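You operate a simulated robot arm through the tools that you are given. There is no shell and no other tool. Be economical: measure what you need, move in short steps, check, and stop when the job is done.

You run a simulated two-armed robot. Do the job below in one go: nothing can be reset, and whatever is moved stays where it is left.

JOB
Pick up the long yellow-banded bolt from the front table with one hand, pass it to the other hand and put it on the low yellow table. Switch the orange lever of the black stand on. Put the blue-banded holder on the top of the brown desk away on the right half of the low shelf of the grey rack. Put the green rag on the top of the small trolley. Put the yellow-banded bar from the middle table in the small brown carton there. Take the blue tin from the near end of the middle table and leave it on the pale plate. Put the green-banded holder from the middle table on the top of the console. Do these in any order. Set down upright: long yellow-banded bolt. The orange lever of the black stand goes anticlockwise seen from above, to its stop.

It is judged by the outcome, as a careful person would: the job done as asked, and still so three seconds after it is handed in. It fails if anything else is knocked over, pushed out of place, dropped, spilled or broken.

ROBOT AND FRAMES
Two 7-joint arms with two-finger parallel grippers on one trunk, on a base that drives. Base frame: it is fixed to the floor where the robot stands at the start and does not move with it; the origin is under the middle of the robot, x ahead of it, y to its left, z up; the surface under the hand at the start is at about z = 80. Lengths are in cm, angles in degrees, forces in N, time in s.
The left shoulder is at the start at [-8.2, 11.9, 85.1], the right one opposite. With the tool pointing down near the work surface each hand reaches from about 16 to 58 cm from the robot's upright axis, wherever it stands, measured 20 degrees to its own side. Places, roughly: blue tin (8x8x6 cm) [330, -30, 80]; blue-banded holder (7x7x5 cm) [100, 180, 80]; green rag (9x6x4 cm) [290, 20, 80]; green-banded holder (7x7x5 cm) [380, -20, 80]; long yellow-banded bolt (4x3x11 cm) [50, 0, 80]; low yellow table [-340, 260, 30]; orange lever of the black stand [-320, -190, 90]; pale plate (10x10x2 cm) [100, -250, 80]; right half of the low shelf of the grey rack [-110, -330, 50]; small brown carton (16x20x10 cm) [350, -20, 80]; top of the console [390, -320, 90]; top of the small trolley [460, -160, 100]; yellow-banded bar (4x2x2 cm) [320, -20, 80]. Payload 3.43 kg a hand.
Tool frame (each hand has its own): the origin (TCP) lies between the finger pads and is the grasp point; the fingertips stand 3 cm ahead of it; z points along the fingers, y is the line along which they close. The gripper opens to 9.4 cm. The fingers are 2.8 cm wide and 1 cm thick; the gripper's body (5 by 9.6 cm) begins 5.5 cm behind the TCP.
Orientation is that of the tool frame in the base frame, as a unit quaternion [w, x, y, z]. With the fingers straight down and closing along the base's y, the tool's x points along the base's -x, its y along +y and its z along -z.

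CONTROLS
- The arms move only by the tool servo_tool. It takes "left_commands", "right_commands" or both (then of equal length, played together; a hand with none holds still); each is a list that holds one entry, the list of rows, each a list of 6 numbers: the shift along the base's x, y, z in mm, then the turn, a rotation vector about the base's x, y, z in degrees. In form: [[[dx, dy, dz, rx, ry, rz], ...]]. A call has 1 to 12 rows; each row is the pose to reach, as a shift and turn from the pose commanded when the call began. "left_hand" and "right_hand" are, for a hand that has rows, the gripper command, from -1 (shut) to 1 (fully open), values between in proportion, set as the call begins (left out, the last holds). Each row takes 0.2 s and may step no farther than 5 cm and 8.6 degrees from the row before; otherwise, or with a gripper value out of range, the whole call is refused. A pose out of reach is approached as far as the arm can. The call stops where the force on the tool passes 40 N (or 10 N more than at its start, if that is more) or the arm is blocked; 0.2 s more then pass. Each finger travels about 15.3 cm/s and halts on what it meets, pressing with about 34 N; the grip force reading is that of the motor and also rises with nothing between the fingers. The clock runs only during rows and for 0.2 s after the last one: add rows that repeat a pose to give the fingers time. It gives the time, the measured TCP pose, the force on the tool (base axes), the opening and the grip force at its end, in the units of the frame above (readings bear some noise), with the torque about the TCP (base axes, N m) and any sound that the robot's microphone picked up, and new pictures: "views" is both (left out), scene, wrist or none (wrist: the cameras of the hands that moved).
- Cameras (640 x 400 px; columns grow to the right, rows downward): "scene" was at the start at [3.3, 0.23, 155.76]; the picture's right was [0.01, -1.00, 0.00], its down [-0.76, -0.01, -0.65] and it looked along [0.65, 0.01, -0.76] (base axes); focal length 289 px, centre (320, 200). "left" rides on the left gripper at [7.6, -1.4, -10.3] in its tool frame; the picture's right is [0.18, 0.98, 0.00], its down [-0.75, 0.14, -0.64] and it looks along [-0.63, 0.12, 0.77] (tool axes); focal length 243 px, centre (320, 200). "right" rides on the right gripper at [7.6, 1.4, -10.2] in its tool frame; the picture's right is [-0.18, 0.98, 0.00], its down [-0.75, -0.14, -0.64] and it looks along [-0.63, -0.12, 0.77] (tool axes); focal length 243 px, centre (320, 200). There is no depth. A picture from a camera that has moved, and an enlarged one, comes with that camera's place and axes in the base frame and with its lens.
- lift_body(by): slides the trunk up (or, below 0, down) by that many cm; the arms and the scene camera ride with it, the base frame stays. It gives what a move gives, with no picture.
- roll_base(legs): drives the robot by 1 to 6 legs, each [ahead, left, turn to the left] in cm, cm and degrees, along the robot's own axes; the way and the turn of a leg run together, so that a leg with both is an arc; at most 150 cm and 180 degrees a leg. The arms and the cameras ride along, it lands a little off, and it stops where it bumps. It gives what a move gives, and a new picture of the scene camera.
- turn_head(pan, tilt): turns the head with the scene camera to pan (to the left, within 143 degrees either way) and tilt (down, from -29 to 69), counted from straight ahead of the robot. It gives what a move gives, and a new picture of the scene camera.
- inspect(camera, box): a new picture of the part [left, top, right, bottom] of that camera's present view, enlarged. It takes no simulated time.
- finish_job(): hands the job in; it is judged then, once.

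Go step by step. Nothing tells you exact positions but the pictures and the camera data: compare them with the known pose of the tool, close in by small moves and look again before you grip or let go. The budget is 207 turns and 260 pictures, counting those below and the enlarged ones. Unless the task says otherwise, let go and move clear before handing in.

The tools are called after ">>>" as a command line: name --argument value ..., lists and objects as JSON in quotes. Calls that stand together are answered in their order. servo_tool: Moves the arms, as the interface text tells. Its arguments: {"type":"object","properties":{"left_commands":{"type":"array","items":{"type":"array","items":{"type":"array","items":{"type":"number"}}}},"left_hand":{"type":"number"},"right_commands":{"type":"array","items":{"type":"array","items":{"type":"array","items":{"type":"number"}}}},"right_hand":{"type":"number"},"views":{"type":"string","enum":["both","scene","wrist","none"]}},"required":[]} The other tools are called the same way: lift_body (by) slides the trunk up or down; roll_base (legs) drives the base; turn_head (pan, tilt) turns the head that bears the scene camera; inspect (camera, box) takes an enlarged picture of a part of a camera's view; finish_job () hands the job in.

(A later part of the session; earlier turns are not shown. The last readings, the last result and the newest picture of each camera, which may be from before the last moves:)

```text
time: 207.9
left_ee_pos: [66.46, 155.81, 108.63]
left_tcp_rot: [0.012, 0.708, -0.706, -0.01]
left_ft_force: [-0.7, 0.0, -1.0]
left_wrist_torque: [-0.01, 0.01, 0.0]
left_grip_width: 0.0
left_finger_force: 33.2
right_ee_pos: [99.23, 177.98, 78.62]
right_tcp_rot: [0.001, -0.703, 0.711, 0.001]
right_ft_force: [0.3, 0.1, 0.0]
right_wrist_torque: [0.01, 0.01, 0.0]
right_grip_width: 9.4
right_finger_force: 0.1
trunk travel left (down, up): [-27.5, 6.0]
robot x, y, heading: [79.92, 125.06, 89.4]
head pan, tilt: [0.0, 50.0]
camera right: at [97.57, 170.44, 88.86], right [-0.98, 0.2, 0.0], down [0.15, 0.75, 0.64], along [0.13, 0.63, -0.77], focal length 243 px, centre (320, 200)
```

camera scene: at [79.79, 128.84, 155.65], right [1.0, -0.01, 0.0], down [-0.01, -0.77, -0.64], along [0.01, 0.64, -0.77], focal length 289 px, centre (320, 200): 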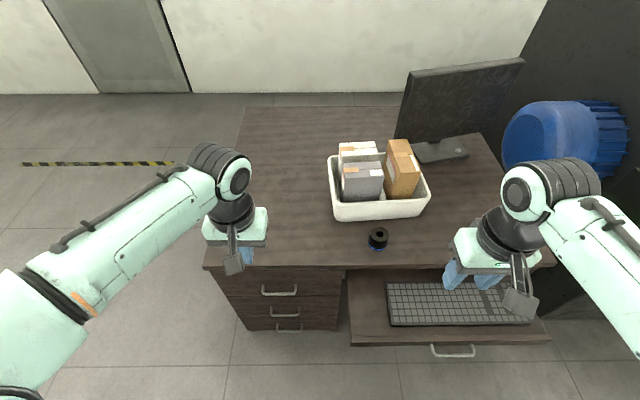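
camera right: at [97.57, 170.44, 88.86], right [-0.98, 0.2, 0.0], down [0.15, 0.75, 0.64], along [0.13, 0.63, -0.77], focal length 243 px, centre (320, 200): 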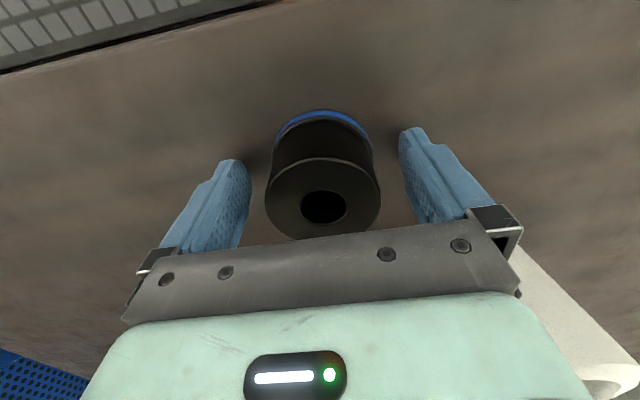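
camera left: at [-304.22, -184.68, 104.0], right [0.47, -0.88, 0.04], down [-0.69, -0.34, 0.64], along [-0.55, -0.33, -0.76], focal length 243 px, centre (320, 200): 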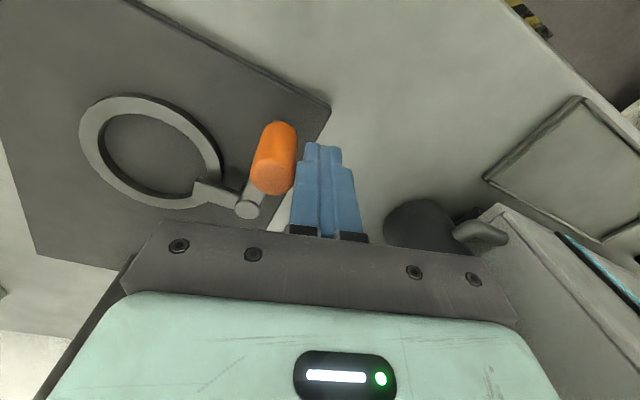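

The holder is centred between the fingers. I'll close and lift.

>>> servo_tool --right_commands '[[[0, 0, 0, 0, 0, 0], [0, 0, 0, 0, 0, 0], [0, 0, 0, 0, 0, 0], [0, 0, 20, 0, 0, 0], [0, 0, 60, 0, 0, 0], [0, 0, 100, 0, 0, 0], [0, -40, 140, 0, 0, 0], [0, -80, 170, 0, 0, 0], [0, -120, 200, 0, 0, 0], [0, -160, 220, 0, 0, 0], [0, -200, 220, 0, 0, 0]]]' --right_hand -1 --views "wrist"

```text
refused: row 7 steps farther than a row can; nothing moved
```

>>> servo_tool --right_commands '[[[0, 0, 0, 0, 0, 0], [0, 0, 0, 0, 0, 0], [0, 0, 0, 0, 0, 0], [0, 0, 20, 0, 0, 0], [0, 0, 60, 0, 0, 0], [0, 0, 100, 0, 0, 0], [0, -30, 135, 0, 0, 0], [0, -65, 165, 0, 0, 0], [0, -100, 190, 0, 0, 0], [0, -140, 210, 0, 0, 0], [0, -180, 220, 0, 0, 0]]]' --right_hand -1 --views "wrist"

```text
time: 210.3
left_ee_pos: [66.25, 155.77, 108.59]
left_tcp_rot: [0.013, 0.707, -0.707, -0.01]
left_ft_force: [0.1, 0.0, 0.5]
left_wrist_torque: [-0.02, -0.04, -0.01]
left_grip_width: 0.0
left_finger_force: 33.2
right_ee_pos: [99.13, 159.95, 100.58]
right_tcp_rot: [0.001, -0.703, 0.711, 0.0]
right_ft_force: [0.2, -0.7, -8.7]
right_wrist_torque: [-0.02, -0.01, -0.01]
right_grip_width: 6.13
right_finger_force: 34.2
trunk travel left (down, up): [-27.5, 6.0]
robot x, y, heading: [79.95, 125.21, 89.3]
head pan, tilt: [0.0, 50.0]
camera right: at [97.68, 152.35, 110.94], right [-0.98, 0.2, 0.0], down [0.15, 0.75, 0.64], along [0.13, 0.63, -0.77], focal length 243 px, centre (320, 200)
```

right: 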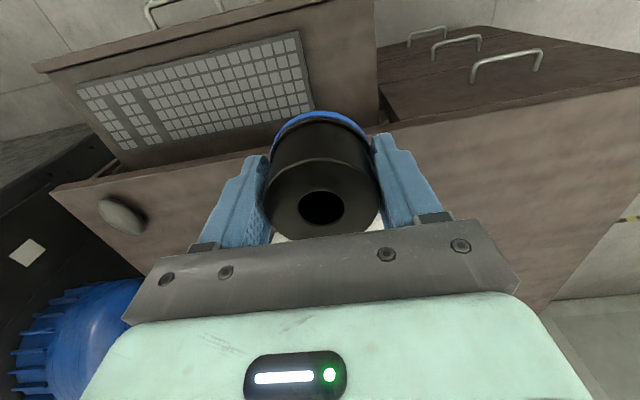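

The holder is held (6.1 cm, ~9 N). Next I carry it to the grey rack: back off the desk, go between front table and white bench, and around the dark table. First part now.

>>> roll_base --legs '[[-28, 0, 0], [0, 0, 90], [105, 0, 0], [0, 0, 90], [130, 0, 0], [52, 0, 0]]'

>>> turn_head --pan 0 --tilt 28

```text
time: 233.6
left_ee_pos: [-10.95, -114.86, 108.76]
left_tcp_rot: [0.011, 0.699, 0.715, 0.013]
left_ft_force: [0.3, -0.4, 0.3]
left_wrist_torque: [-0.01, 0.05, 0.0]
left_grip_width: 0.01
left_finger_force: 32.6
right_ee_pos: [-43.75, -119.75, 100.55]
right_tcp_rot: [0.001, 0.705, 0.71, 0.0]
right_ft_force: [0.0, 0.1, -7.6]
right_wrist_torque: [0.05, 0.0, 0.0]
right_grip_width: 6.14
right_finger_force: 34.4
trunk travel left (down, up): [-27.5, 6.0]
robot x, y, heading: [-25.36, -84.68, -89.7]
head pan, tilt: [0.0, 50.0]
camera scene: at [-25.1, -87.81, 155.65], right [-1.0, -0.01, 0.0], down [-0.01, 0.77, -0.64], along [0.0, -0.64, -0.77], focal length 289 px, centre (320, 200)
```

scene: 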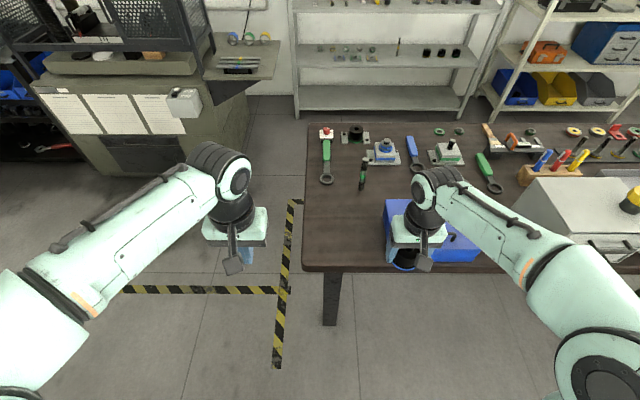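

```text
time: 234.5
left_ee_pos: [-10.95, -114.98, 108.7]
left_tcp_rot: [0.01, 0.7, 0.714, 0.013]
left_ft_force: [0.1, 0.0, 0.0]
left_wrist_torque: [-0.01, 0.0, 0.0]
left_grip_width: 0.01
left_finger_force: 33.2
right_ee_pos: [-43.66, -119.63, 100.6]
right_tcp_rot: [0.001, 0.704, 0.71, 0.0]
right_ft_force: [0.4, -0.1, -8.3]
right_wrist_torque: [0.06, 0.0, -0.04]
right_grip_width: 6.14
right_finger_force: 34.4
trunk travel left (down, up): [-27.5, 6.0]
robot x, y, heading: [-25.08, -84.64, -89.4]
head pan, tilt: [0.0, 28.0]
camera scene: at [-25.09, -89.2, 158.92], right [-1.0, -0.01, 0.0], down [0.0, 0.47, -0.88], along [0.01, -0.88, -0.47], focal length 289 px, centre (320, 200)
```

scene: 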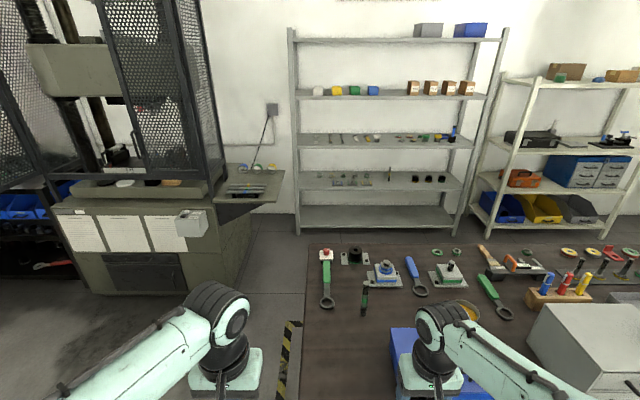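

The rack's low shelf (second from the bottom, z≈47) already has three black holders on its right half. I'll go around the table's east end into the aisle before the rack.

>>> roll_base --legs '[[0, 57, 0], [148, 0, 0], [0, 0, -90], [138, 14, 0], [0, 0, 90]]'

>>> turn_head --pan 0 --tilt 50

```text
time: 245.2
left_ee_pos: [47.07, -234.06, 108.83]
left_tcp_rot: [0.001, 0.704, 0.71, 0.024]
left_ft_force: [0.1, 1.5, 0.4]
left_wrist_torque: [-0.15, 0.07, -0.01]
left_grip_width: 0.01
left_finger_force: 32.7
right_ee_pos: [14.06, -239.72, 100.41]
right_tcp_rot: [-0.002, 0.705, 0.709, 0.0]
right_ft_force: [-0.2, -0.8, -8.7]
right_wrist_torque: [-0.03, 0.03, -0.01]
right_grip_width: 6.13
right_finger_force: 33.7
trunk travel left (down, up): [-27.5, 6.0]
robot x, y, heading: [32.74, -204.6, -89.7]
head pan, tilt: [0.0, 28.0]
stopped in leg 2: the force on the tool passed its limit at 148 N (the readings are from after the stop); the commanded pose is now the measured one
camera scene: at [32.95, -209.29, 158.93], right [-1.0, -0.01, 0.0], down [0.0, 0.47, -0.88], along [0.01, -0.88, -0.47], focal length 289 px, centre (320, 200)
```

scene: 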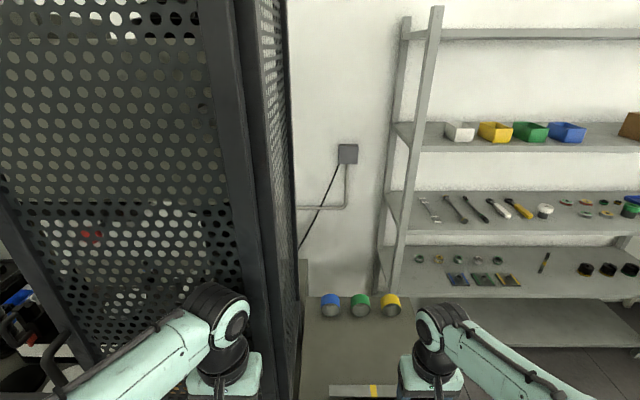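

```text
time: 246.0
left_ee_pos: [47.03, -234.14, 108.78]
left_tcp_rot: [0.002, 0.703, 0.71, 0.023]
left_ft_force: [0.6, 2.7, 1.3]
left_wrist_torque: [-0.22, 0.04, -0.01]
left_grip_width: 0.0
left_finger_force: 32.9
right_ee_pos: [14.14, -239.75, 100.43]
right_tcp_rot: [-0.001, 0.706, 0.708, -0.001]
right_ft_force: [-0.2, 0.4, -7.9]
right_wrist_torque: [0.05, -0.01, 0.05]
right_grip_width: 6.12
right_finger_force: 34.0
trunk travel left (down, up): [-27.5, 6.0]
robot x, y, heading: [32.98, -204.9, -89.6]
head pan, tilt: [0.0, 50.0]
camera scene: at [32.92, -207.86, 155.67], right [-1.0, -0.01, 0.0], down [0.0, 0.77, -0.64], along [0.0, -0.64, -0.77], focal length 289 px, centre (320, 200)
```

scene: 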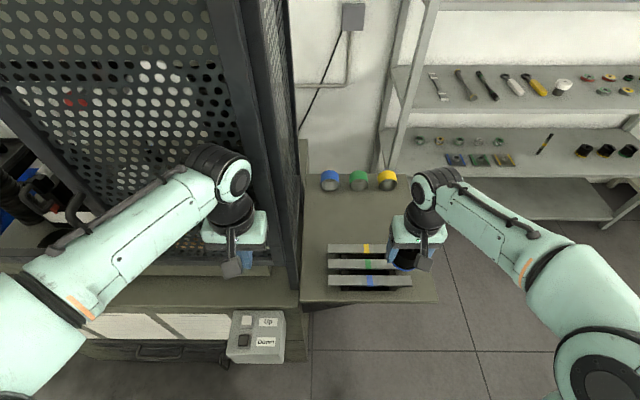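

My left hand touched the press cage and stopped; that side is too narrow. I'll back out and instead go west between the white bench and the dark table, then approach the rack from the west end.

>>> roll_base --legs '[[-119, 0, 0], [0, 0, -90], [140, 0, 0], [130, 0, 0]]'

>>> turn_head --pan 60 --tilt 35

```text
time: 268.6
left_ee_pos: [-268.54, -102.33, 108.73]
left_tcp_rot: [0.018, 1.0, 0.007, 0.016]
left_ft_force: [-0.8, 0.3, 0.2]
left_wrist_torque: [-0.01, -0.02, 0.01]
left_grip_width: 0.0
left_finger_force: 32.6
right_ee_pos: [-274.52, -69.39, 100.48]
right_tcp_rot: [-0.001, 1.0, 0.004, 0.0]
right_ft_force: [0.1, 0.8, -7.7]
right_wrist_torque: [0.05, -0.02, -0.02]
right_grip_width: 6.17
right_finger_force: 34.5
trunk travel left (down, up): [-27.5, 6.0]
robot x, y, heading: [-239.34, -88.5, -179.5]
head pan, tilt: [0.0, 50.0]
camera scene: at [-242.65, -88.13, 155.66], right [-0.01, 1.0, 0.0], down [0.77, 0.01, -0.64], along [-0.64, -0.01, -0.77], focal length 289 px, centre (320, 200)
```

scene: 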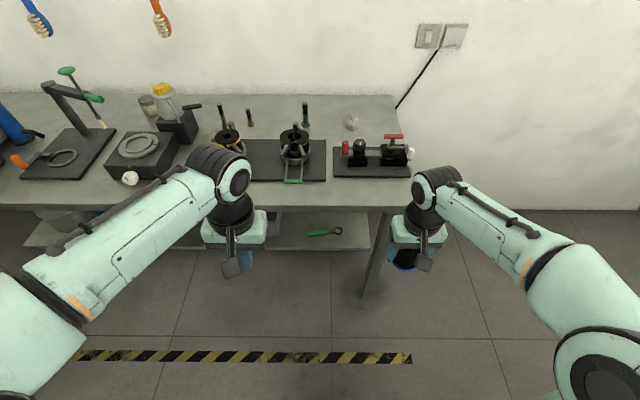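

```text
time: 269.9
left_ee_pos: [-268.55, -102.43, 108.79]
left_tcp_rot: [0.018, 1.0, 0.007, 0.017]
left_ft_force: [0.3, 0.6, 0.5]
left_wrist_torque: [0.02, 0.0, 0.0]
left_grip_width: 0.0
left_finger_force: 32.8
right_ee_pos: [-274.44, -69.46, 100.4]
right_tcp_rot: [0.0, 1.0, 0.003, 0.0]
right_ft_force: [-0.1, 0.2, -7.5]
right_wrist_torque: [0.01, 0.01, 0.01]
right_grip_width: 6.13
right_finger_force: 34.0
trunk travel left (down, up): [-27.5, 6.0]
robot x, y, heading: [-239.28, -88.52, -179.6]
head pan, tilt: [60.0, 35.0]
camera scene: at [-239.29, -95.72, 157.83], right [-0.87, 0.49, 0.0], down [0.28, 0.5, -0.82], along [-0.4, -0.71, -0.57], focal length 289 px, centre (320, 200)
```

scene: 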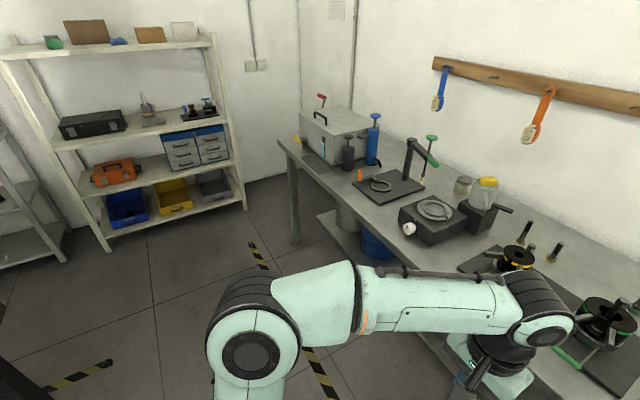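

The way to the racks is clear from here; the grey rack's right end is at x≈-148 with its front at y≈-316. I'll drive around the dark table's west end and face it.

>>> roll_base --legs '[[0, 0, 90], [145, 0, 0], [10, 0, 0], [0, 0, 90], [128, 0, 0], [0, 0, -90]]'

>>> turn_head --pan 0 --tilt 52

```text
time: 295.5
left_ee_pos: [-95.24, -273.66, 108.86]
left_tcp_rot: [0.002, 0.704, 0.709, 0.024]
left_ft_force: [0.1, 0.1, -0.4]
left_wrist_torque: [-0.03, -0.02, 0.0]
left_grip_width: 0.0
left_finger_force: 33.1
right_ee_pos: [-127.97, -279.27, 100.43]
right_tcp_rot: [0.0, 0.706, 0.708, -0.001]
right_ft_force: [0.5, 0.2, -7.2]
right_wrist_torque: [0.05, -0.03, 0.01]
right_grip_width: 6.15
right_finger_force: 33.9
trunk travel left (down, up): [-27.5, 6.0]
robot x, y, heading: [-109.1, -244.53, -89.6]
head pan, tilt: [60.0, 35.0]
camera scene: at [-101.56, -244.07, 157.83], right [-0.5, -0.87, 0.0], down [-0.5, 0.28, -0.82], along [0.71, -0.41, -0.57], focal length 289 px, centre (320, 200)
```

scene: 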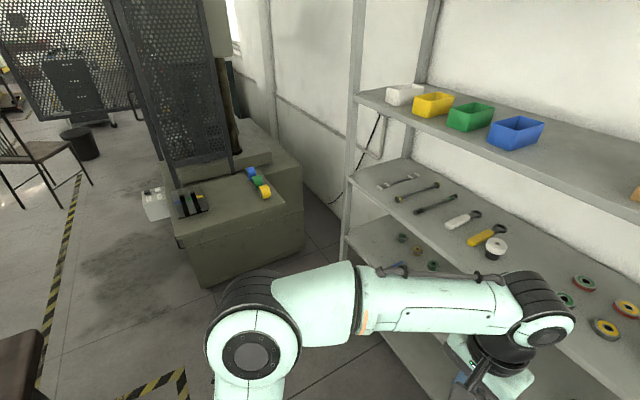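

```text
time: 296.8
left_ee_pos: [-95.21, -273.57, 108.77]
left_tcp_rot: [0.001, 0.704, 0.709, 0.024]
left_ft_force: [-0.8, 0.4, -0.2]
left_wrist_torque: [-0.03, 0.0, -0.02]
left_grip_width: 0.0
left_finger_force: 33.1
right_ee_pos: [-127.9, -279.2, 100.51]
right_tcp_rot: [-0.002, 0.707, 0.707, -0.001]
right_ft_force: [-0.8, -0.3, -7.4]
right_wrist_torque: [0.02, -0.01, -0.02]
right_grip_width: 6.1
right_finger_force: 34.1
trunk travel left (down, up): [-27.5, 6.0]
robot x, y, heading: [-109.25, -244.53, -89.6]
head pan, tilt: [0.0, 52.0]
camera scene: at [-109.16, -247.22, 155.39], right [-1.0, -0.01, 0.0], down [0.0, 0.79, -0.62], along [0.0, -0.62, -0.79], focal length 289 px, centre (320, 200)
```

scene: 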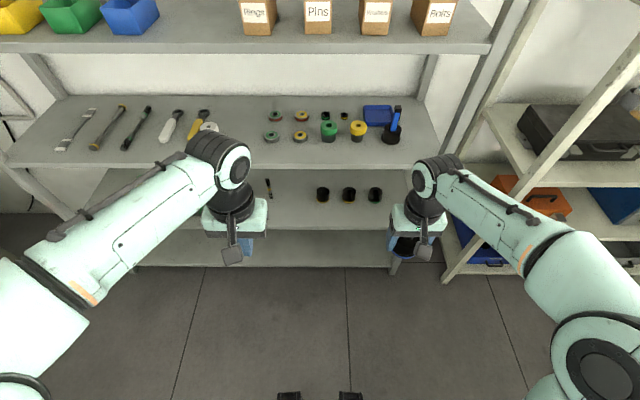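

Low shelf: front edge y≈-316, top z≈46.5; the next shelf is at ~86. I'll use the free spot between the dark rod and the first holder, about (-98, -323). I sidestep, lower the trunk and the right hand first.

>>> roll_base --legs '[[0, 24, 0]]'

>>> lift_body --by -27.5

>>> servo_tool --right_commands '[[[10, 0, -35, 0, 0, 0], [20, 0, -70, 0, 0, 0], [30, 0, -105, 0, 0, 0], [40, 0, -140, 0, 0, 0], [50, 0, -175, 0, 0, 0], [50, 0, -175, 0, 0, 0]]]' --left_commands '[[[0, 20, 0, 0, 0, 0], [0, 40, 0, 0, 0, 0], [10, 60, 20, 0, 0, 0], [20, 80, 40, 0, 0, 0], [20, 80, 60, 0, 0, 0], [20, 80, 60, 0, 0, 0]]]' --views "both"

```text
time: 299.5
left_ee_pos: [-71.36, -273.48, 108.84]
left_tcp_rot: [0.001, 0.704, 0.71, 0.024]
left_ft_force: [-0.3, 0.6, 0.0]
left_wrist_torque: [-0.02, -0.02, 0.03]
left_grip_width: 0.0
left_finger_force: 33.2
right_ee_pos: [-104.19, -279.22, 100.45]
right_tcp_rot: [-0.001, 0.707, 0.707, -0.001]
right_ft_force: [0.9, -0.9, -7.3]
right_wrist_torque: [0.08, -0.02, 0.01]
right_grip_width: 6.13
right_finger_force: 34.0
trunk travel left (down, up): [-27.5, 6.0]
robot x, y, heading: [-85.37, -244.11, -89.7]
head pan, tilt: [0.0, 52.0]
camera scene: at [-85.33, -247.1, 155.39], right [-1.0, 0.0, 0.0], down [0.0, 0.79, -0.62], along [0.0, -0.62, -0.79], focal length 289 px, centre (320, 200)
```

scene: 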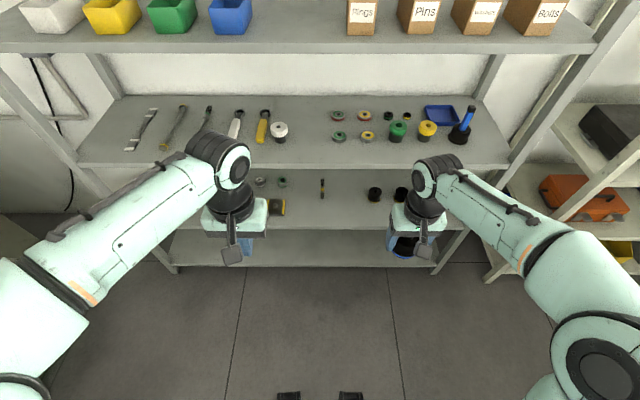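

```text
time: 302.3
left_ee_pos: [-71.34, -273.53, 81.24]
left_tcp_rot: [0.002, 0.704, 0.71, 0.024]
left_ft_force: [0.1, -0.8, -0.8]
left_wrist_torque: [0.01, -0.02, 0.0]
left_grip_width: 0.01
left_finger_force: 33.0
right_ee_pos: [-104.05, -279.13, 73.06]
right_tcp_rot: [-0.002, 0.707, 0.708, -0.001]
right_ft_force: [-0.2, -0.6, -7.7]
right_wrist_torque: [0.05, -0.01, -0.01]
right_grip_width: 6.14
right_finger_force: 34.5
trunk travel left (down, up): [0.0, 33.5]
robot x, y, heading: [-85.14, -244.12, -89.3]
head pan, tilt: [0.0, 52.0]
```

```text
time: 303.7
left_ee_pos: [-69.33, -265.38, 87.26]
left_tcp_rot: [0.001, 0.704, 0.71, 0.025]
left_ft_force: [0.3, 0.1, 0.0]
left_wrist_torque: [0.0, 0.01, -0.04]
left_grip_width: 0.0
left_finger_force: 32.8
right_ee_pos: [-99.15, -279.07, 55.32]
right_tcp_rot: [-0.001, 0.706, 0.708, -0.002]
right_ft_force: [0.2, 0.0, -8.1]
right_wrist_torque: [0.07, 0.02, 0.02]
right_grip_width: 6.14
right_finger_force: 34.2
trunk travel left (down, up): [0.0, 33.5]
robot x, y, heading: [-85.34, -244.21, -89.6]
head pan, tilt: [0.0, 52.0]
camera scene: at [-85.32, -252.0, 127.69], right [-1.0, 0.0, 0.0], down [0.0, 0.79, -0.62], along [0.0, -0.62, -0.79], focal length 289 px, centre (320, 200)
camera right: at [-97.62, -271.38, 65.74], right [0.98, -0.18, 0.0], down [-0.14, -0.75, 0.64], along [-0.12, -0.63, -0.77], focal length 243 px, centre (320, 200)
camera left: at [-71.07, -258.32, 97.81], right [0.98, 0.19, 0.04], down [0.12, -0.77, 0.62], along [0.15, -0.6, -0.78], focal length 243 px, centre (320, 200)
```

scene: 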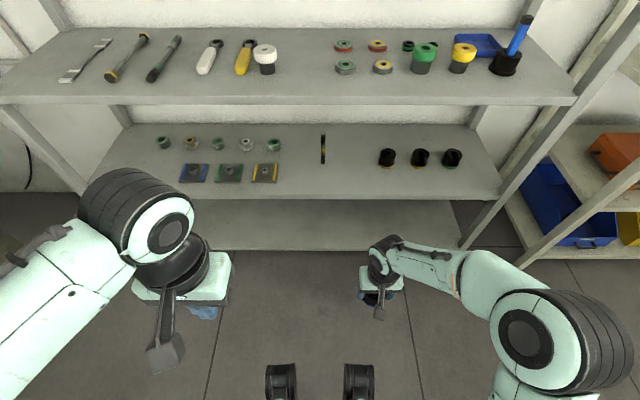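
right: 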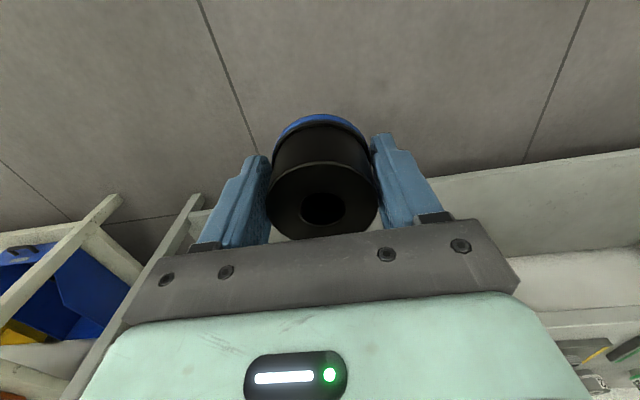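
left: 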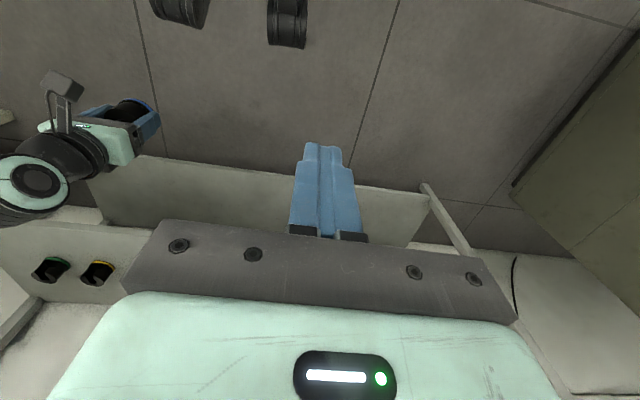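

Clear view now. I'll raise the hand 2 cm so the holder clears the shelf lip, and roll 28 cm toward the rack.

>>> servo_tool --right_commands '[[[6, 0, 22, 0, 0, 0], [11, 0, 22, 0, 0, 0]]]' --views "none"

>>> roll_base --legs '[[27, 0, 0]]'

>>> inspect --camera "right" --box '[0, 0, 640, 400]'

```text
time: 304.3
left_ee_pos: [-69.4, -265.52, 87.36]
left_tcp_rot: [0.001, 0.704, 0.71, 0.024]
left_ft_force: [-0.4, -0.7, 0.0]
left_wrist_torque: [-0.01, -0.03, -0.02]
left_grip_width: 0.0
left_finger_force: 33.0
right_ee_pos: [-98.07, -279.03, 57.55]
right_tcp_rot: [-0.002, 0.706, 0.709, 0.0]
right_ft_force: [0.0, -0.8, -8.5]
right_wrist_torque: [0.07, 0.02, 0.01]
right_grip_width: 6.19
right_finger_force: 33.8
trunk travel left (down, up): [0.0, 33.5]
robot x, y, heading: [-85.07, -244.2, -89.6]
head pan, tilt: [0.0, 52.0]
```

```text
time: 306.2
left_ee_pos: [-69.18, -292.48, 87.39]
left_tcp_rot: [0.0, 0.703, 0.71, 0.025]
left_ft_force: [-0.3, -0.3, -0.2]
left_wrist_torque: [0.0, 0.0, 0.0]
left_grip_width: 0.01
left_finger_force: 32.4
right_ee_pos: [-97.89, -306.14, 57.6]
right_tcp_rot: [-0.002, 0.706, 0.708, 0.0]
right_ft_force: [0.7, -0.5, -7.2]
right_wrist_torque: [0.06, -0.03, -0.01]
right_grip_width: 6.1
right_finger_force: 35.2
trunk travel left (down, up): [0.0, 33.5]
robot x, y, heading: [-84.72, -270.95, -89.6]
head pan, tilt: [0.0, 52.0]
camera scene: at [-85.16, -279.05, 127.69], right [-1.0, -0.01, 0.0], down [0.0, 0.79, -0.62], along [0.0, -0.62, -0.79], focal length 289 px, centre (320, 200)
```

scene: 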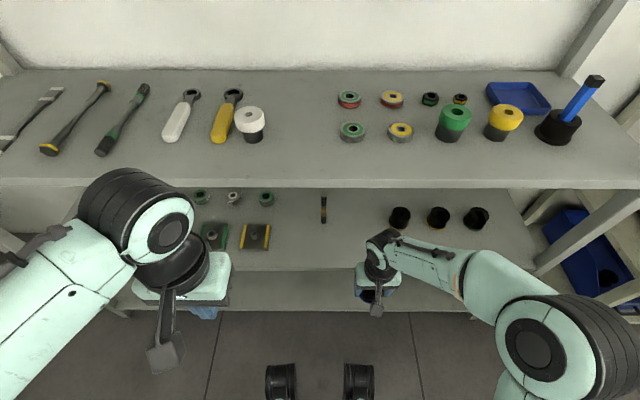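

```text
1.00 times, centred on (320, 200) of right (not enlarged: the box is as wide or as high as the picture)
camera zoom: at [-96.46, -298.47, 67.98], right [0.98, -0.18, 0.0], down [-0.14, -0.75, 0.64], along [-0.12, -0.63, -0.77], focal length 243 px, centre (320, 200)
```

zoom: 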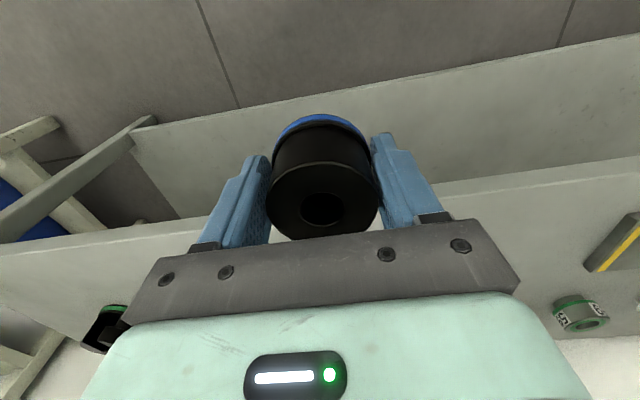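

>>> inspect --camera "scene" --box '[230, 170, 530, 330]'

```text
2.13 times, centred on (380, 250) of scene
camera zoom: at [-85.16, -279.05, 127.69], right [-1.0, -0.01, 0.0], down [0.0, 0.79, -0.62], along [0.0, -0.62, -0.79], focal length 617 px, centre (192, 93)
```

zoom: 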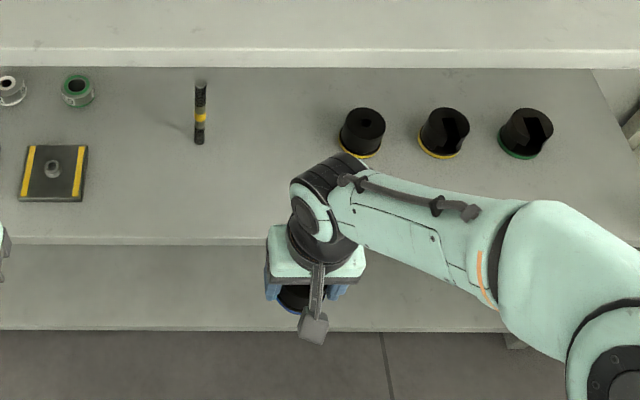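

Shelf top z≈47, front y≈-317. I'll lower slightly and slide in to (-98, -323.5).

>>> servo_tool --right_commands '[[[0, 0, -25, 0, 0, 0], [0, -45, -25, 0, 0, 0], [0, -90, -25, 0, 0, 0], [0, -135, -25, 0, 0, 0], [0, -175, -25, 0, 0, 0], [0, -175, -25, 0, 0, 0]]]' --views "both"

```text
time: 307.6
left_ee_pos: [-69.11, -292.4, 87.35]
left_tcp_rot: [0.002, 0.703, 0.711, 0.023]
left_ft_force: [0.9, -0.3, 0.2]
left_wrist_torque: [0.02, 0.01, 0.04]
left_grip_width: 0.04
left_finger_force: 32.7
right_ee_pos: [-98.0, -323.53, 55.0]
right_tcp_rot: [-0.003, 0.706, 0.708, 0.0]
right_ft_force: [0.2, 0.0, -7.8]
right_wrist_torque: [0.03, 0.04, 0.0]
right_grip_width: 6.13
right_finger_force: 33.7
trunk travel left (down, up): [0.0, 33.5]
robot x, y, heading: [-85.52, -271.01, -89.6]
head pan, tilt: [0.0, 52.0]
camera scene: at [-85.16, -279.03, 127.69], right [-1.0, -0.01, 0.0], down [0.0, 0.79, -0.62], along [0.0, -0.62, -0.79], focal length 289 px, centre (320, 200)
camera right: at [-96.56, -315.83, 65.42], right [0.98, -0.18, 0.0], down [-0.14, -0.76, 0.64], along [-0.12, -0.63, -0.77], focal length 243 px, centre (320, 200)
```

scene: 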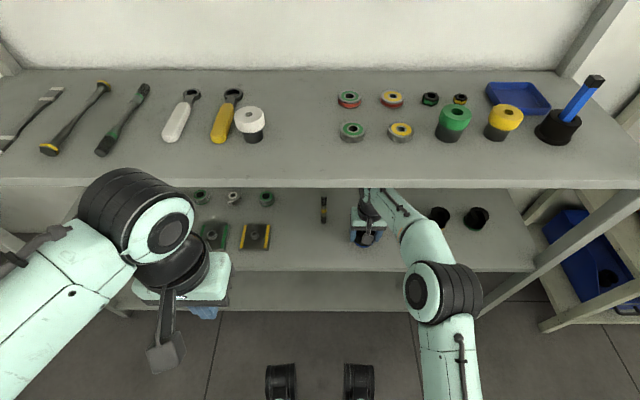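
right: 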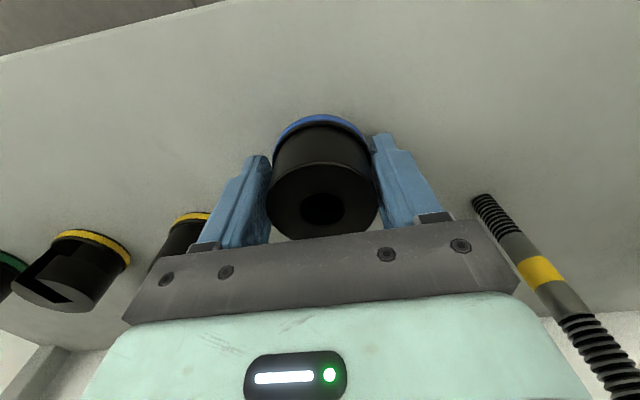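

Good spot, clear of the stud on the right and the holders on the left. Lowering until contact.

>>> servo_tool --right_commands '[[[0, 0, -10, 0, 0, 0], [0, 0, -20, 0, 0, 0], [0, 0, -30, 0, 0, 0], [0, 0, -30, 0, 0, 0]]]' --views "none"

>>> servo_tool --right_commands '[[[0, 0, -4, 0, 0, 0], [0, 0, -4, 0, 0, 0]]]' --views "none"

>>> servo_tool --right_commands '[[[0, 0, -4, 0, 0, 0], [0, 0, -4, 0, 0, 0]]]' --views "none"

```text
time: 308.5
left_ee_pos: [-69.13, -292.28, 87.33]
left_tcp_rot: [0.002, 0.704, 0.71, 0.024]
left_ft_force: [-0.4, -1.2, -0.5]
left_wrist_torque: [-0.03, -0.01, -0.04]
left_grip_width: 0.0
left_finger_force: 32.6
right_ee_pos: [-97.88, -323.76, 53.03]
right_tcp_rot: [0.005, 0.706, 0.708, -0.005]
right_ft_force: [-0.1, 1.3, 8.0]
right_wrist_torque: [0.19, 0.45, -0.17]
right_grip_width: 6.16
right_finger_force: 34.1
trunk travel left (down, up): [0.0, 33.5]
robot x, y, heading: [-85.23, -270.95, -89.7]
head pan, tilt: [0.0, 52.0]
stopped in row 4 (right hand): the force on the tool passed its limit at 45 N (the readings are from after the stop); the commanded pose is now the measured one
```

```text
time: 309.1
left_ee_pos: [-69.17, -292.34, 87.31]
left_tcp_rot: [0.002, 0.704, 0.709, 0.024]
left_ft_force: [-0.2, -0.2, -0.6]
left_wrist_torque: [0.01, 0.0, 0.01]
left_grip_width: 0.0
left_finger_force: 33.3
right_ee_pos: [-97.95, -323.84, 53.04]
right_tcp_rot: [0.008, 0.707, 0.707, -0.005]
right_ft_force: [-0.2, 9.3, 11.3]
right_wrist_torque: [0.56, 0.62, -0.33]
right_grip_width: 6.1
right_finger_force: 34.0
trunk travel left (down, up): [0.0, 33.5]
robot x, y, heading: [-85.06, -271.16, -89.8]
head pan, tilt: [0.0, 52.0]
stopped in row 2 (right hand): the force on the tool passed its limit at 42 N (the readings are from after the stop); the commanded pose is now the measured one
```

```text
time: 309.7
left_ee_pos: [-69.08, -292.18, 87.38]
left_tcp_rot: [0.002, 0.704, 0.71, 0.025]
left_ft_force: [-0.4, 0.5, -0.3]
left_wrist_torque: [-0.04, -0.02, 0.01]
left_grip_width: 0.02
left_finger_force: 33.0
right_ee_pos: [-97.91, -323.87, 52.98]
right_tcp_rot: [0.007, 0.707, 0.707, -0.005]
right_ft_force: [-0.4, 9.3, 12.4]
right_wrist_torque: [0.63, 0.72, -0.36]
right_grip_width: 6.12
right_finger_force: 33.5
trunk travel left (down, up): [0.0, 33.5]
robot x, y, heading: [-84.84, -271.01, -89.5]
head pan, tilt: [0.0, 52.0]
stopped in row 2 (right hand): the force on the tool passed its limit at 42 N (the readings are from after the stop); the commanded pose is now the measured one
```

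Contact at TCP z≈53. I'll check the picture before letting go.

>>> inspect --camera "right" --box '[180, 60, 460, 250]'

>>> inspect --camera "scene" --box '[320, 180, 420, 260]'

```text
2.11 times, centred on (320, 155) of right
camera zoom: at [-96.44, -316.02, 63.25], right [0.98, -0.19, 0.0], down [-0.14, -0.74, 0.65], along [-0.12, -0.64, -0.76], focal length 511 px, centre (320, 295)
```

zoom: 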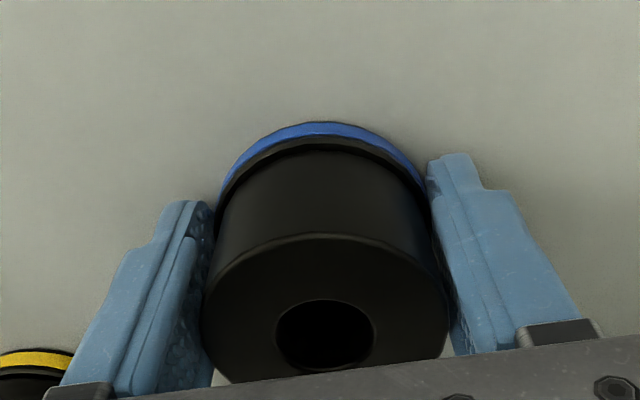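

```text
5.00 times, centred on (370, 220) of scene
camera zoom: at [-85.13, -278.77, 127.7], right [-1.0, 0.0, 0.0], down [0.0, 0.79, -0.62], along [0.0, -0.62, -0.79], focal length 1446 px, centre (70, 100)
```

zoom: 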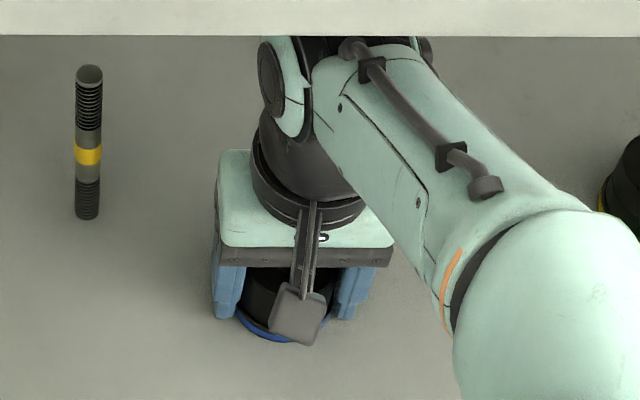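

It sits on the shelf. Release, rise until the fingers clear it, and slide out.

>>> servo_tool --right_commands '[[[0, 0, 0, 0, 0, 0], [0, 0, 0, 0, 0, 0], [0, 0, 0, 0, 0, 0]]]' --right_hand 0.75 --views "wrist"

```text
time: 310.5
left_ee_pos: [-69.17, -292.27, 87.27]
left_tcp_rot: [0.001, 0.704, 0.71, 0.024]
left_ft_force: [-0.4, 0.7, -0.7]
left_wrist_torque: [-0.01, 0.01, 0.0]
left_grip_width: 0.01
left_finger_force: 32.6
right_ee_pos: [-97.81, -324.13, 53.02]
right_tcp_rot: [0.01, 0.706, 0.708, -0.008]
right_ft_force: [4.8, -4.0, 17.8]
right_wrist_torque: [0.13, 0.61, 0.15]
right_grip_width: 7.94
right_finger_force: 0.1
trunk travel left (down, up): [0.0, 33.5]
robot x, y, heading: [-85.1, -270.88, -90.0]
head pan, tilt: [0.0, 52.0]
camera right: at [-96.4, -316.13, 63.21], right [0.98, -0.18, 0.01], down [-0.14, -0.74, 0.66], along [-0.12, -0.65, -0.75], focal length 243 px, centre (320, 200)
```

right: 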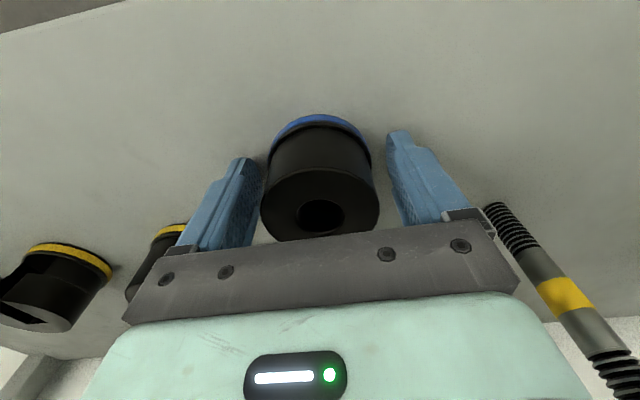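

The holder stands free. The fingers straddle it sideways, so I raise a few mm and slide straight out.

>>> servo_tool --right_commands '[[[0, 0, 8, 0, 0, 0], [0, 20, 10, 0, 0, 0], [0, 60, 10, 0, 0, 0], [0, 100, 10, 0, 0, 0], [0, 140, 10, 0, 0, 0], [0, 180, 10, 0, 0, 0], [0, 220, 30, 0, 0, 0]]]' --views "scene"

>>> inspect --camera "scene" --box '[280, 170, 500, 290]'

```text
time: 312.1
left_ee_pos: [-69.08, -292.2, 87.21]
left_tcp_rot: [0.002, 0.704, 0.71, 0.024]
left_ft_force: [0.4, 0.1, -0.4]
left_wrist_torque: [-0.01, 0.02, 0.0]
left_grip_width: 0.0
left_finger_force: 33.5
right_ee_pos: [-97.83, -301.97, 55.79]
right_tcp_rot: [0.007, 0.708, 0.706, -0.006]
right_ft_force: [-0.4, 0.2, -0.3]
right_wrist_torque: [0.0, 0.02, -0.03]
right_grip_width: 8.24
right_finger_force: 0.1
trunk travel left (down, up): [0.0, 33.5]
robot x, y, heading: [-85.38, -270.84, -89.5]
head pan, tilt: [0.0, 52.0]
camera scene: at [-85.17, -278.89, 127.69], right [-1.0, -0.01, 0.0], down [0.0, 0.79, -0.62], along [0.0, -0.62, -0.79], focal length 289 px, centre (320, 200)
```

scene: 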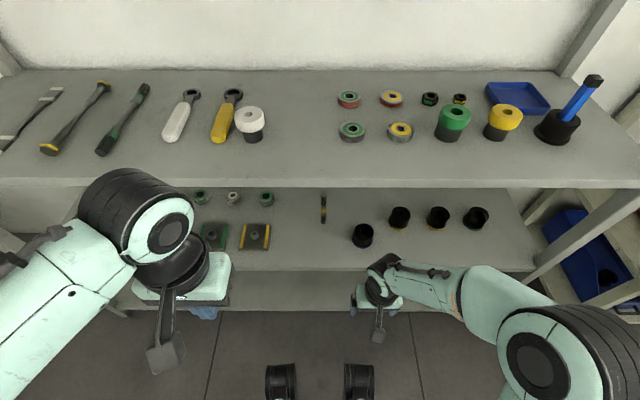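

```text
2.91 times, centred on (390, 230) of scene
camera zoom: at [-85.17, -278.89, 127.69], right [-1.0, -0.01, 0.0], down [0.0, 0.79, -0.62], along [0.0, -0.62, -0.79], focal length 841 px, centre (116, 113)
```

zoom: 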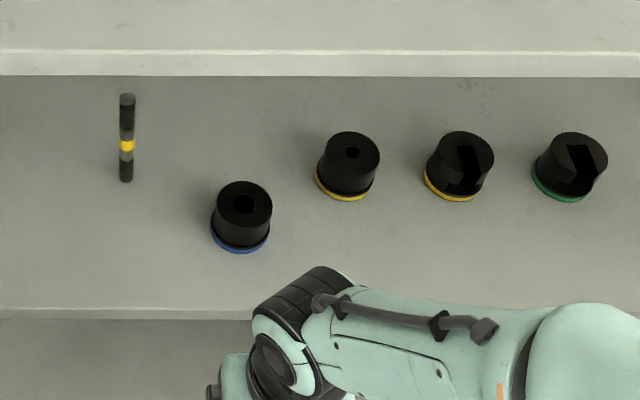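

The blue-banded holder is on the right half of the low shelf. Now back off, raise the trunk, and drive around toward the middle table.

>>> roll_base --legs '[[-25, 0, 0]]'

>>> lift_body --by 27.5

>>> servo_tool --right_commands '[[[0, 0, 45, 0, 0, 0], [0, 0, 90, 0, 0, 0], [0, 0, 135, 0, 0, 0], [0, 0, 180, 0, 0, 0], [0, 0, 225, 0, 0, 0], [0, 0, 270, 0, 0, 0]]]' --views "none"

>>> roll_base --legs '[[0, 0, -90], [150, 0, 0], [3, 0, 0], [0, 0, -90], [146, 0, 0], [14, 0, 0]]'

>>> roll_base --legs '[[0, 0, -90], [140, 0, 0], [140, 0, 0]]'

>>> turn_head --pan 0 --tilt 25

```text
time: 313.9
left_ee_pos: [-69.26, -267.11, 87.4]
left_tcp_rot: [0.001, 0.703, 0.71, 0.024]
left_ft_force: [-0.1, -0.4, 0.7]
left_wrist_torque: [-0.03, -0.03, 0.0]
left_grip_width: 0.0
left_finger_force: 32.9
right_ee_pos: [-97.93, -276.7, 55.77]
right_tcp_rot: [0.007, 0.707, 0.707, -0.006]
right_ft_force: [-0.6, 0.4, -0.1]
right_wrist_torque: [0.02, 0.0, -0.01]
right_grip_width: 8.24
right_finger_force: 0.0
trunk travel left (down, up): [0.0, 33.5]
robot x, y, heading: [-84.86, -245.77, -89.8]
head pan, tilt: [0.0, 52.0]
camera scene: at [-85.3, -253.61, 127.69], right [-1.0, -0.01, 0.0], down [-0.01, 0.79, -0.62], along [0.0, -0.62, -0.79], focal length 289 px, centre (320, 200)
```

scene: 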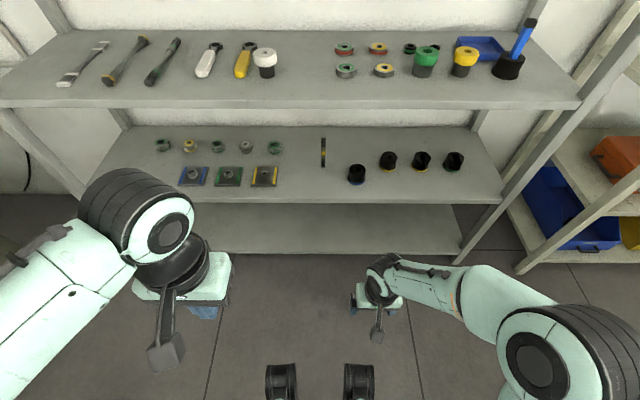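

```text
time: 316.7
left_ee_pos: [-69.26, -267.06, 114.75]
left_tcp_rot: [0.002, 0.703, 0.71, 0.025]
left_ft_force: [-0.9, 0.4, 0.3]
left_wrist_torque: [-0.05, 0.01, 0.0]
left_grip_width: 0.0
left_finger_force: 33.3
right_ee_pos: [-97.94, -276.67, 83.28]
right_tcp_rot: [0.008, 0.706, 0.708, -0.006]
right_ft_force: [-0.4, -0.1, -0.1]
right_wrist_torque: [0.0, -0.01, 0.0]
right_grip_width: 8.22
right_finger_force: 0.1
trunk travel left (down, up): [-27.5, 6.0]
robot x, y, heading: [-85.18, -245.88, -89.6]
head pan, tilt: [0.0, 52.0]
```

```text
time: 318.1
left_ee_pos: [-69.29, -267.06, 114.68]
left_tcp_rot: [0.002, 0.704, 0.71, 0.024]
left_ft_force: [-0.6, 0.6, -0.3]
left_wrist_torque: [0.03, 0.02, 0.0]
left_grip_width: 0.0
left_finger_force: 32.6
right_ee_pos: [-97.97, -276.66, 110.29]
right_tcp_rot: [0.007, 0.707, 0.707, -0.006]
right_ft_force: [-1.2, 0.9, -0.1]
right_wrist_torque: [0.02, 0.02, 0.01]
right_grip_width: 8.21
right_finger_force: 0.1
trunk travel left (down, up): [-27.5, 6.0]
robot x, y, heading: [-85.09, -245.66, -89.7]
head pan, tilt: [0.0, 52.0]
```

```text
time: 341.4
left_ee_pos: [-251.01, -62.97, 114.81]
left_tcp_rot: [-0.024, -0.703, 0.711, 0.002]
left_ft_force: [0.6, -0.2, -0.2]
left_wrist_torque: [-0.03, 0.0, -0.01]
left_grip_width: 0.0
left_finger_force: 32.6
right_ee_pos: [-222.28, -53.94, 110.26]
right_tcp_rot: [0.007, -0.7, 0.714, 0.007]
right_ft_force: [-0.1, -0.8, 0.0]
right_wrist_torque: [-0.02, -0.01, 0.0]
right_grip_width: 8.23
right_finger_force: 0.2
trunk travel left (down, up): [-27.5, 6.0]
robot x, y, heading: [-235.55, -84.58, 89.2]
head pan, tilt: [0.0, 52.0]
camera scene: at [-235.53, -81.33, 155.39], right [1.0, -0.01, 0.0], down [-0.01, -0.79, -0.62], along [0.01, 0.62, -0.79], focal length 289 px, centre (320, 200)
```

scene: 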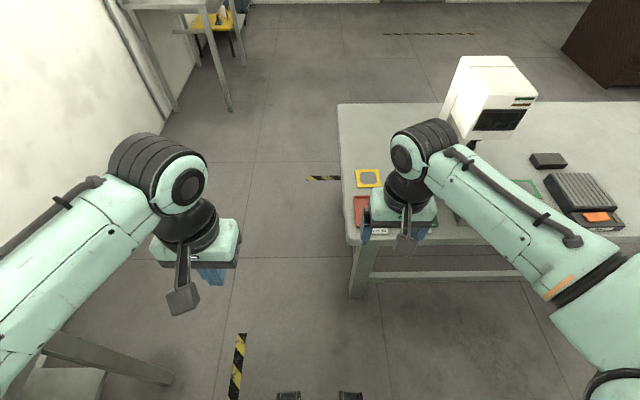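

```text
time: 358.8
left_ee_pos: [65.69, -79.45, 114.88]
left_tcp_rot: [-0.015, 0.023, 0.999, 0.019]
left_ft_force: [0.3, -0.2, -0.3]
left_wrist_torque: [-0.04, 0.01, 0.03]
left_grip_width: 0.01
left_finger_force: 32.7
right_ee_pos: [73.58, -108.56, 110.22]
right_tcp_rot: [0.01, 0.027, 1.0, 0.001]
right_ft_force: [-0.2, 0.4, 0.6]
right_wrist_torque: [-0.02, 0.0, 0.01]
right_grip_width: 8.24
right_finger_force: 0.1
trunk travel left (down, up): [-27.5, 6.0]
robot x, y, heading: [43.56, -94.01, -2.9]
head pan, tilt: [0.0, 52.0]
camera scene: at [46.43, -94.22, 155.39], right [-0.05, -1.0, 0.0], down [-0.79, 0.04, -0.62], along [0.61, -0.03, -0.79], focal length 289 px, centre (320, 200)
```

scene: 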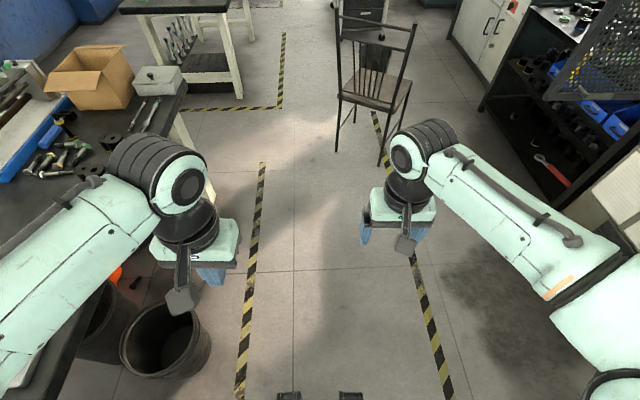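

```text
time: 359.7
left_ee_pos: [65.53, -79.51, 114.83]
left_tcp_rot: [-0.015, 0.023, 0.999, 0.02]
left_ft_force: [0.2, 1.2, 0.4]
left_wrist_torque: [0.01, -0.01, -0.02]
left_grip_width: 0.0
left_finger_force: 33.0
right_ee_pos: [73.55, -108.7, 110.2]
right_tcp_rot: [0.01, 0.027, 1.0, 0.0]
right_ft_force: [0.4, 0.7, 0.2]
right_wrist_torque: [-0.02, 0.02, 0.02]
right_grip_width: 8.24
right_finger_force: 0.1
trunk travel left (down, up): [-27.5, 6.0]
robot x, y, heading: [43.54, -94.33, -2.9]
head pan, tilt: [0.0, 25.0]
camera scene: at [48.12, -94.3, 159.4], right [-0.05, -1.0, 0.0], down [-0.42, 0.02, -0.91], along [0.9, -0.04, -0.42], focal length 289 px, centre (320, 200)
```

scene: 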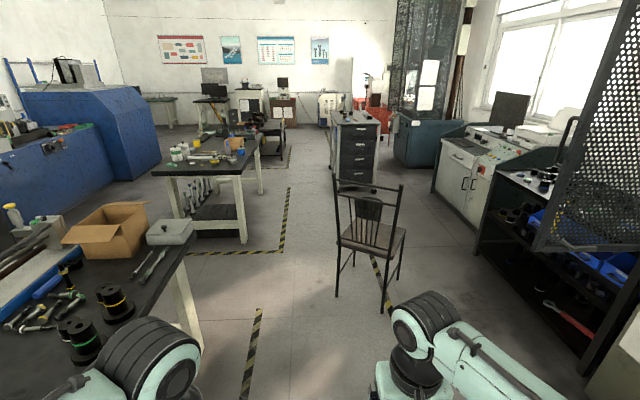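

The chair partly blocks the direct way, so I'll go along the wider lane south of it. I sidestep first and look again.

>>> roll_base --legs '[[0, -88, 3]]'

```text
time: 367.8
left_ee_pos: [62.82, -166.13, 114.81]
left_tcp_rot: [-0.017, -0.004, 1.0, 0.018]
left_ft_force: [-0.9, -0.7, -0.2]
left_wrist_torque: [-0.01, -0.01, -0.02]
left_grip_width: 0.01
left_finger_force: 33.4
right_ee_pos: [72.42, -194.84, 110.25]
right_tcp_rot: [0.01, 0.0, 1.0, 0.001]
right_ft_force: [-0.2, -0.6, -0.6]
right_wrist_torque: [0.02, -0.03, 0.01]
right_grip_width: 8.27
right_finger_force: 0.1
trunk travel left (down, up): [-27.5, 6.0]
robot x, y, heading: [41.12, -181.83, 0.4]
head pan, tilt: [0.0, 25.0]
camera scene: at [46.18, -181.87, 159.41], right [0.0, -1.0, 0.0], down [-0.42, 0.0, -0.91], along [0.91, 0.0, -0.42], focal length 289 px, centre (320, 200)
```

scene: 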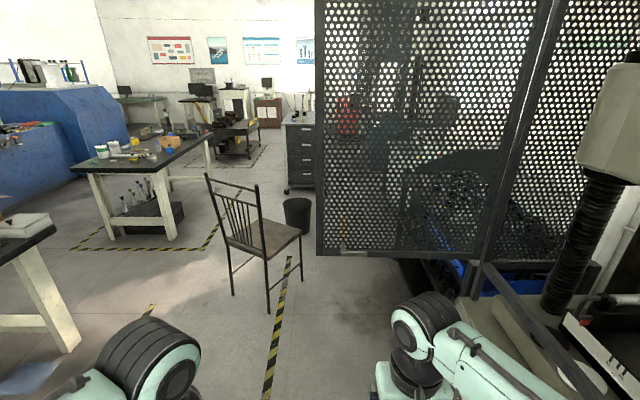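

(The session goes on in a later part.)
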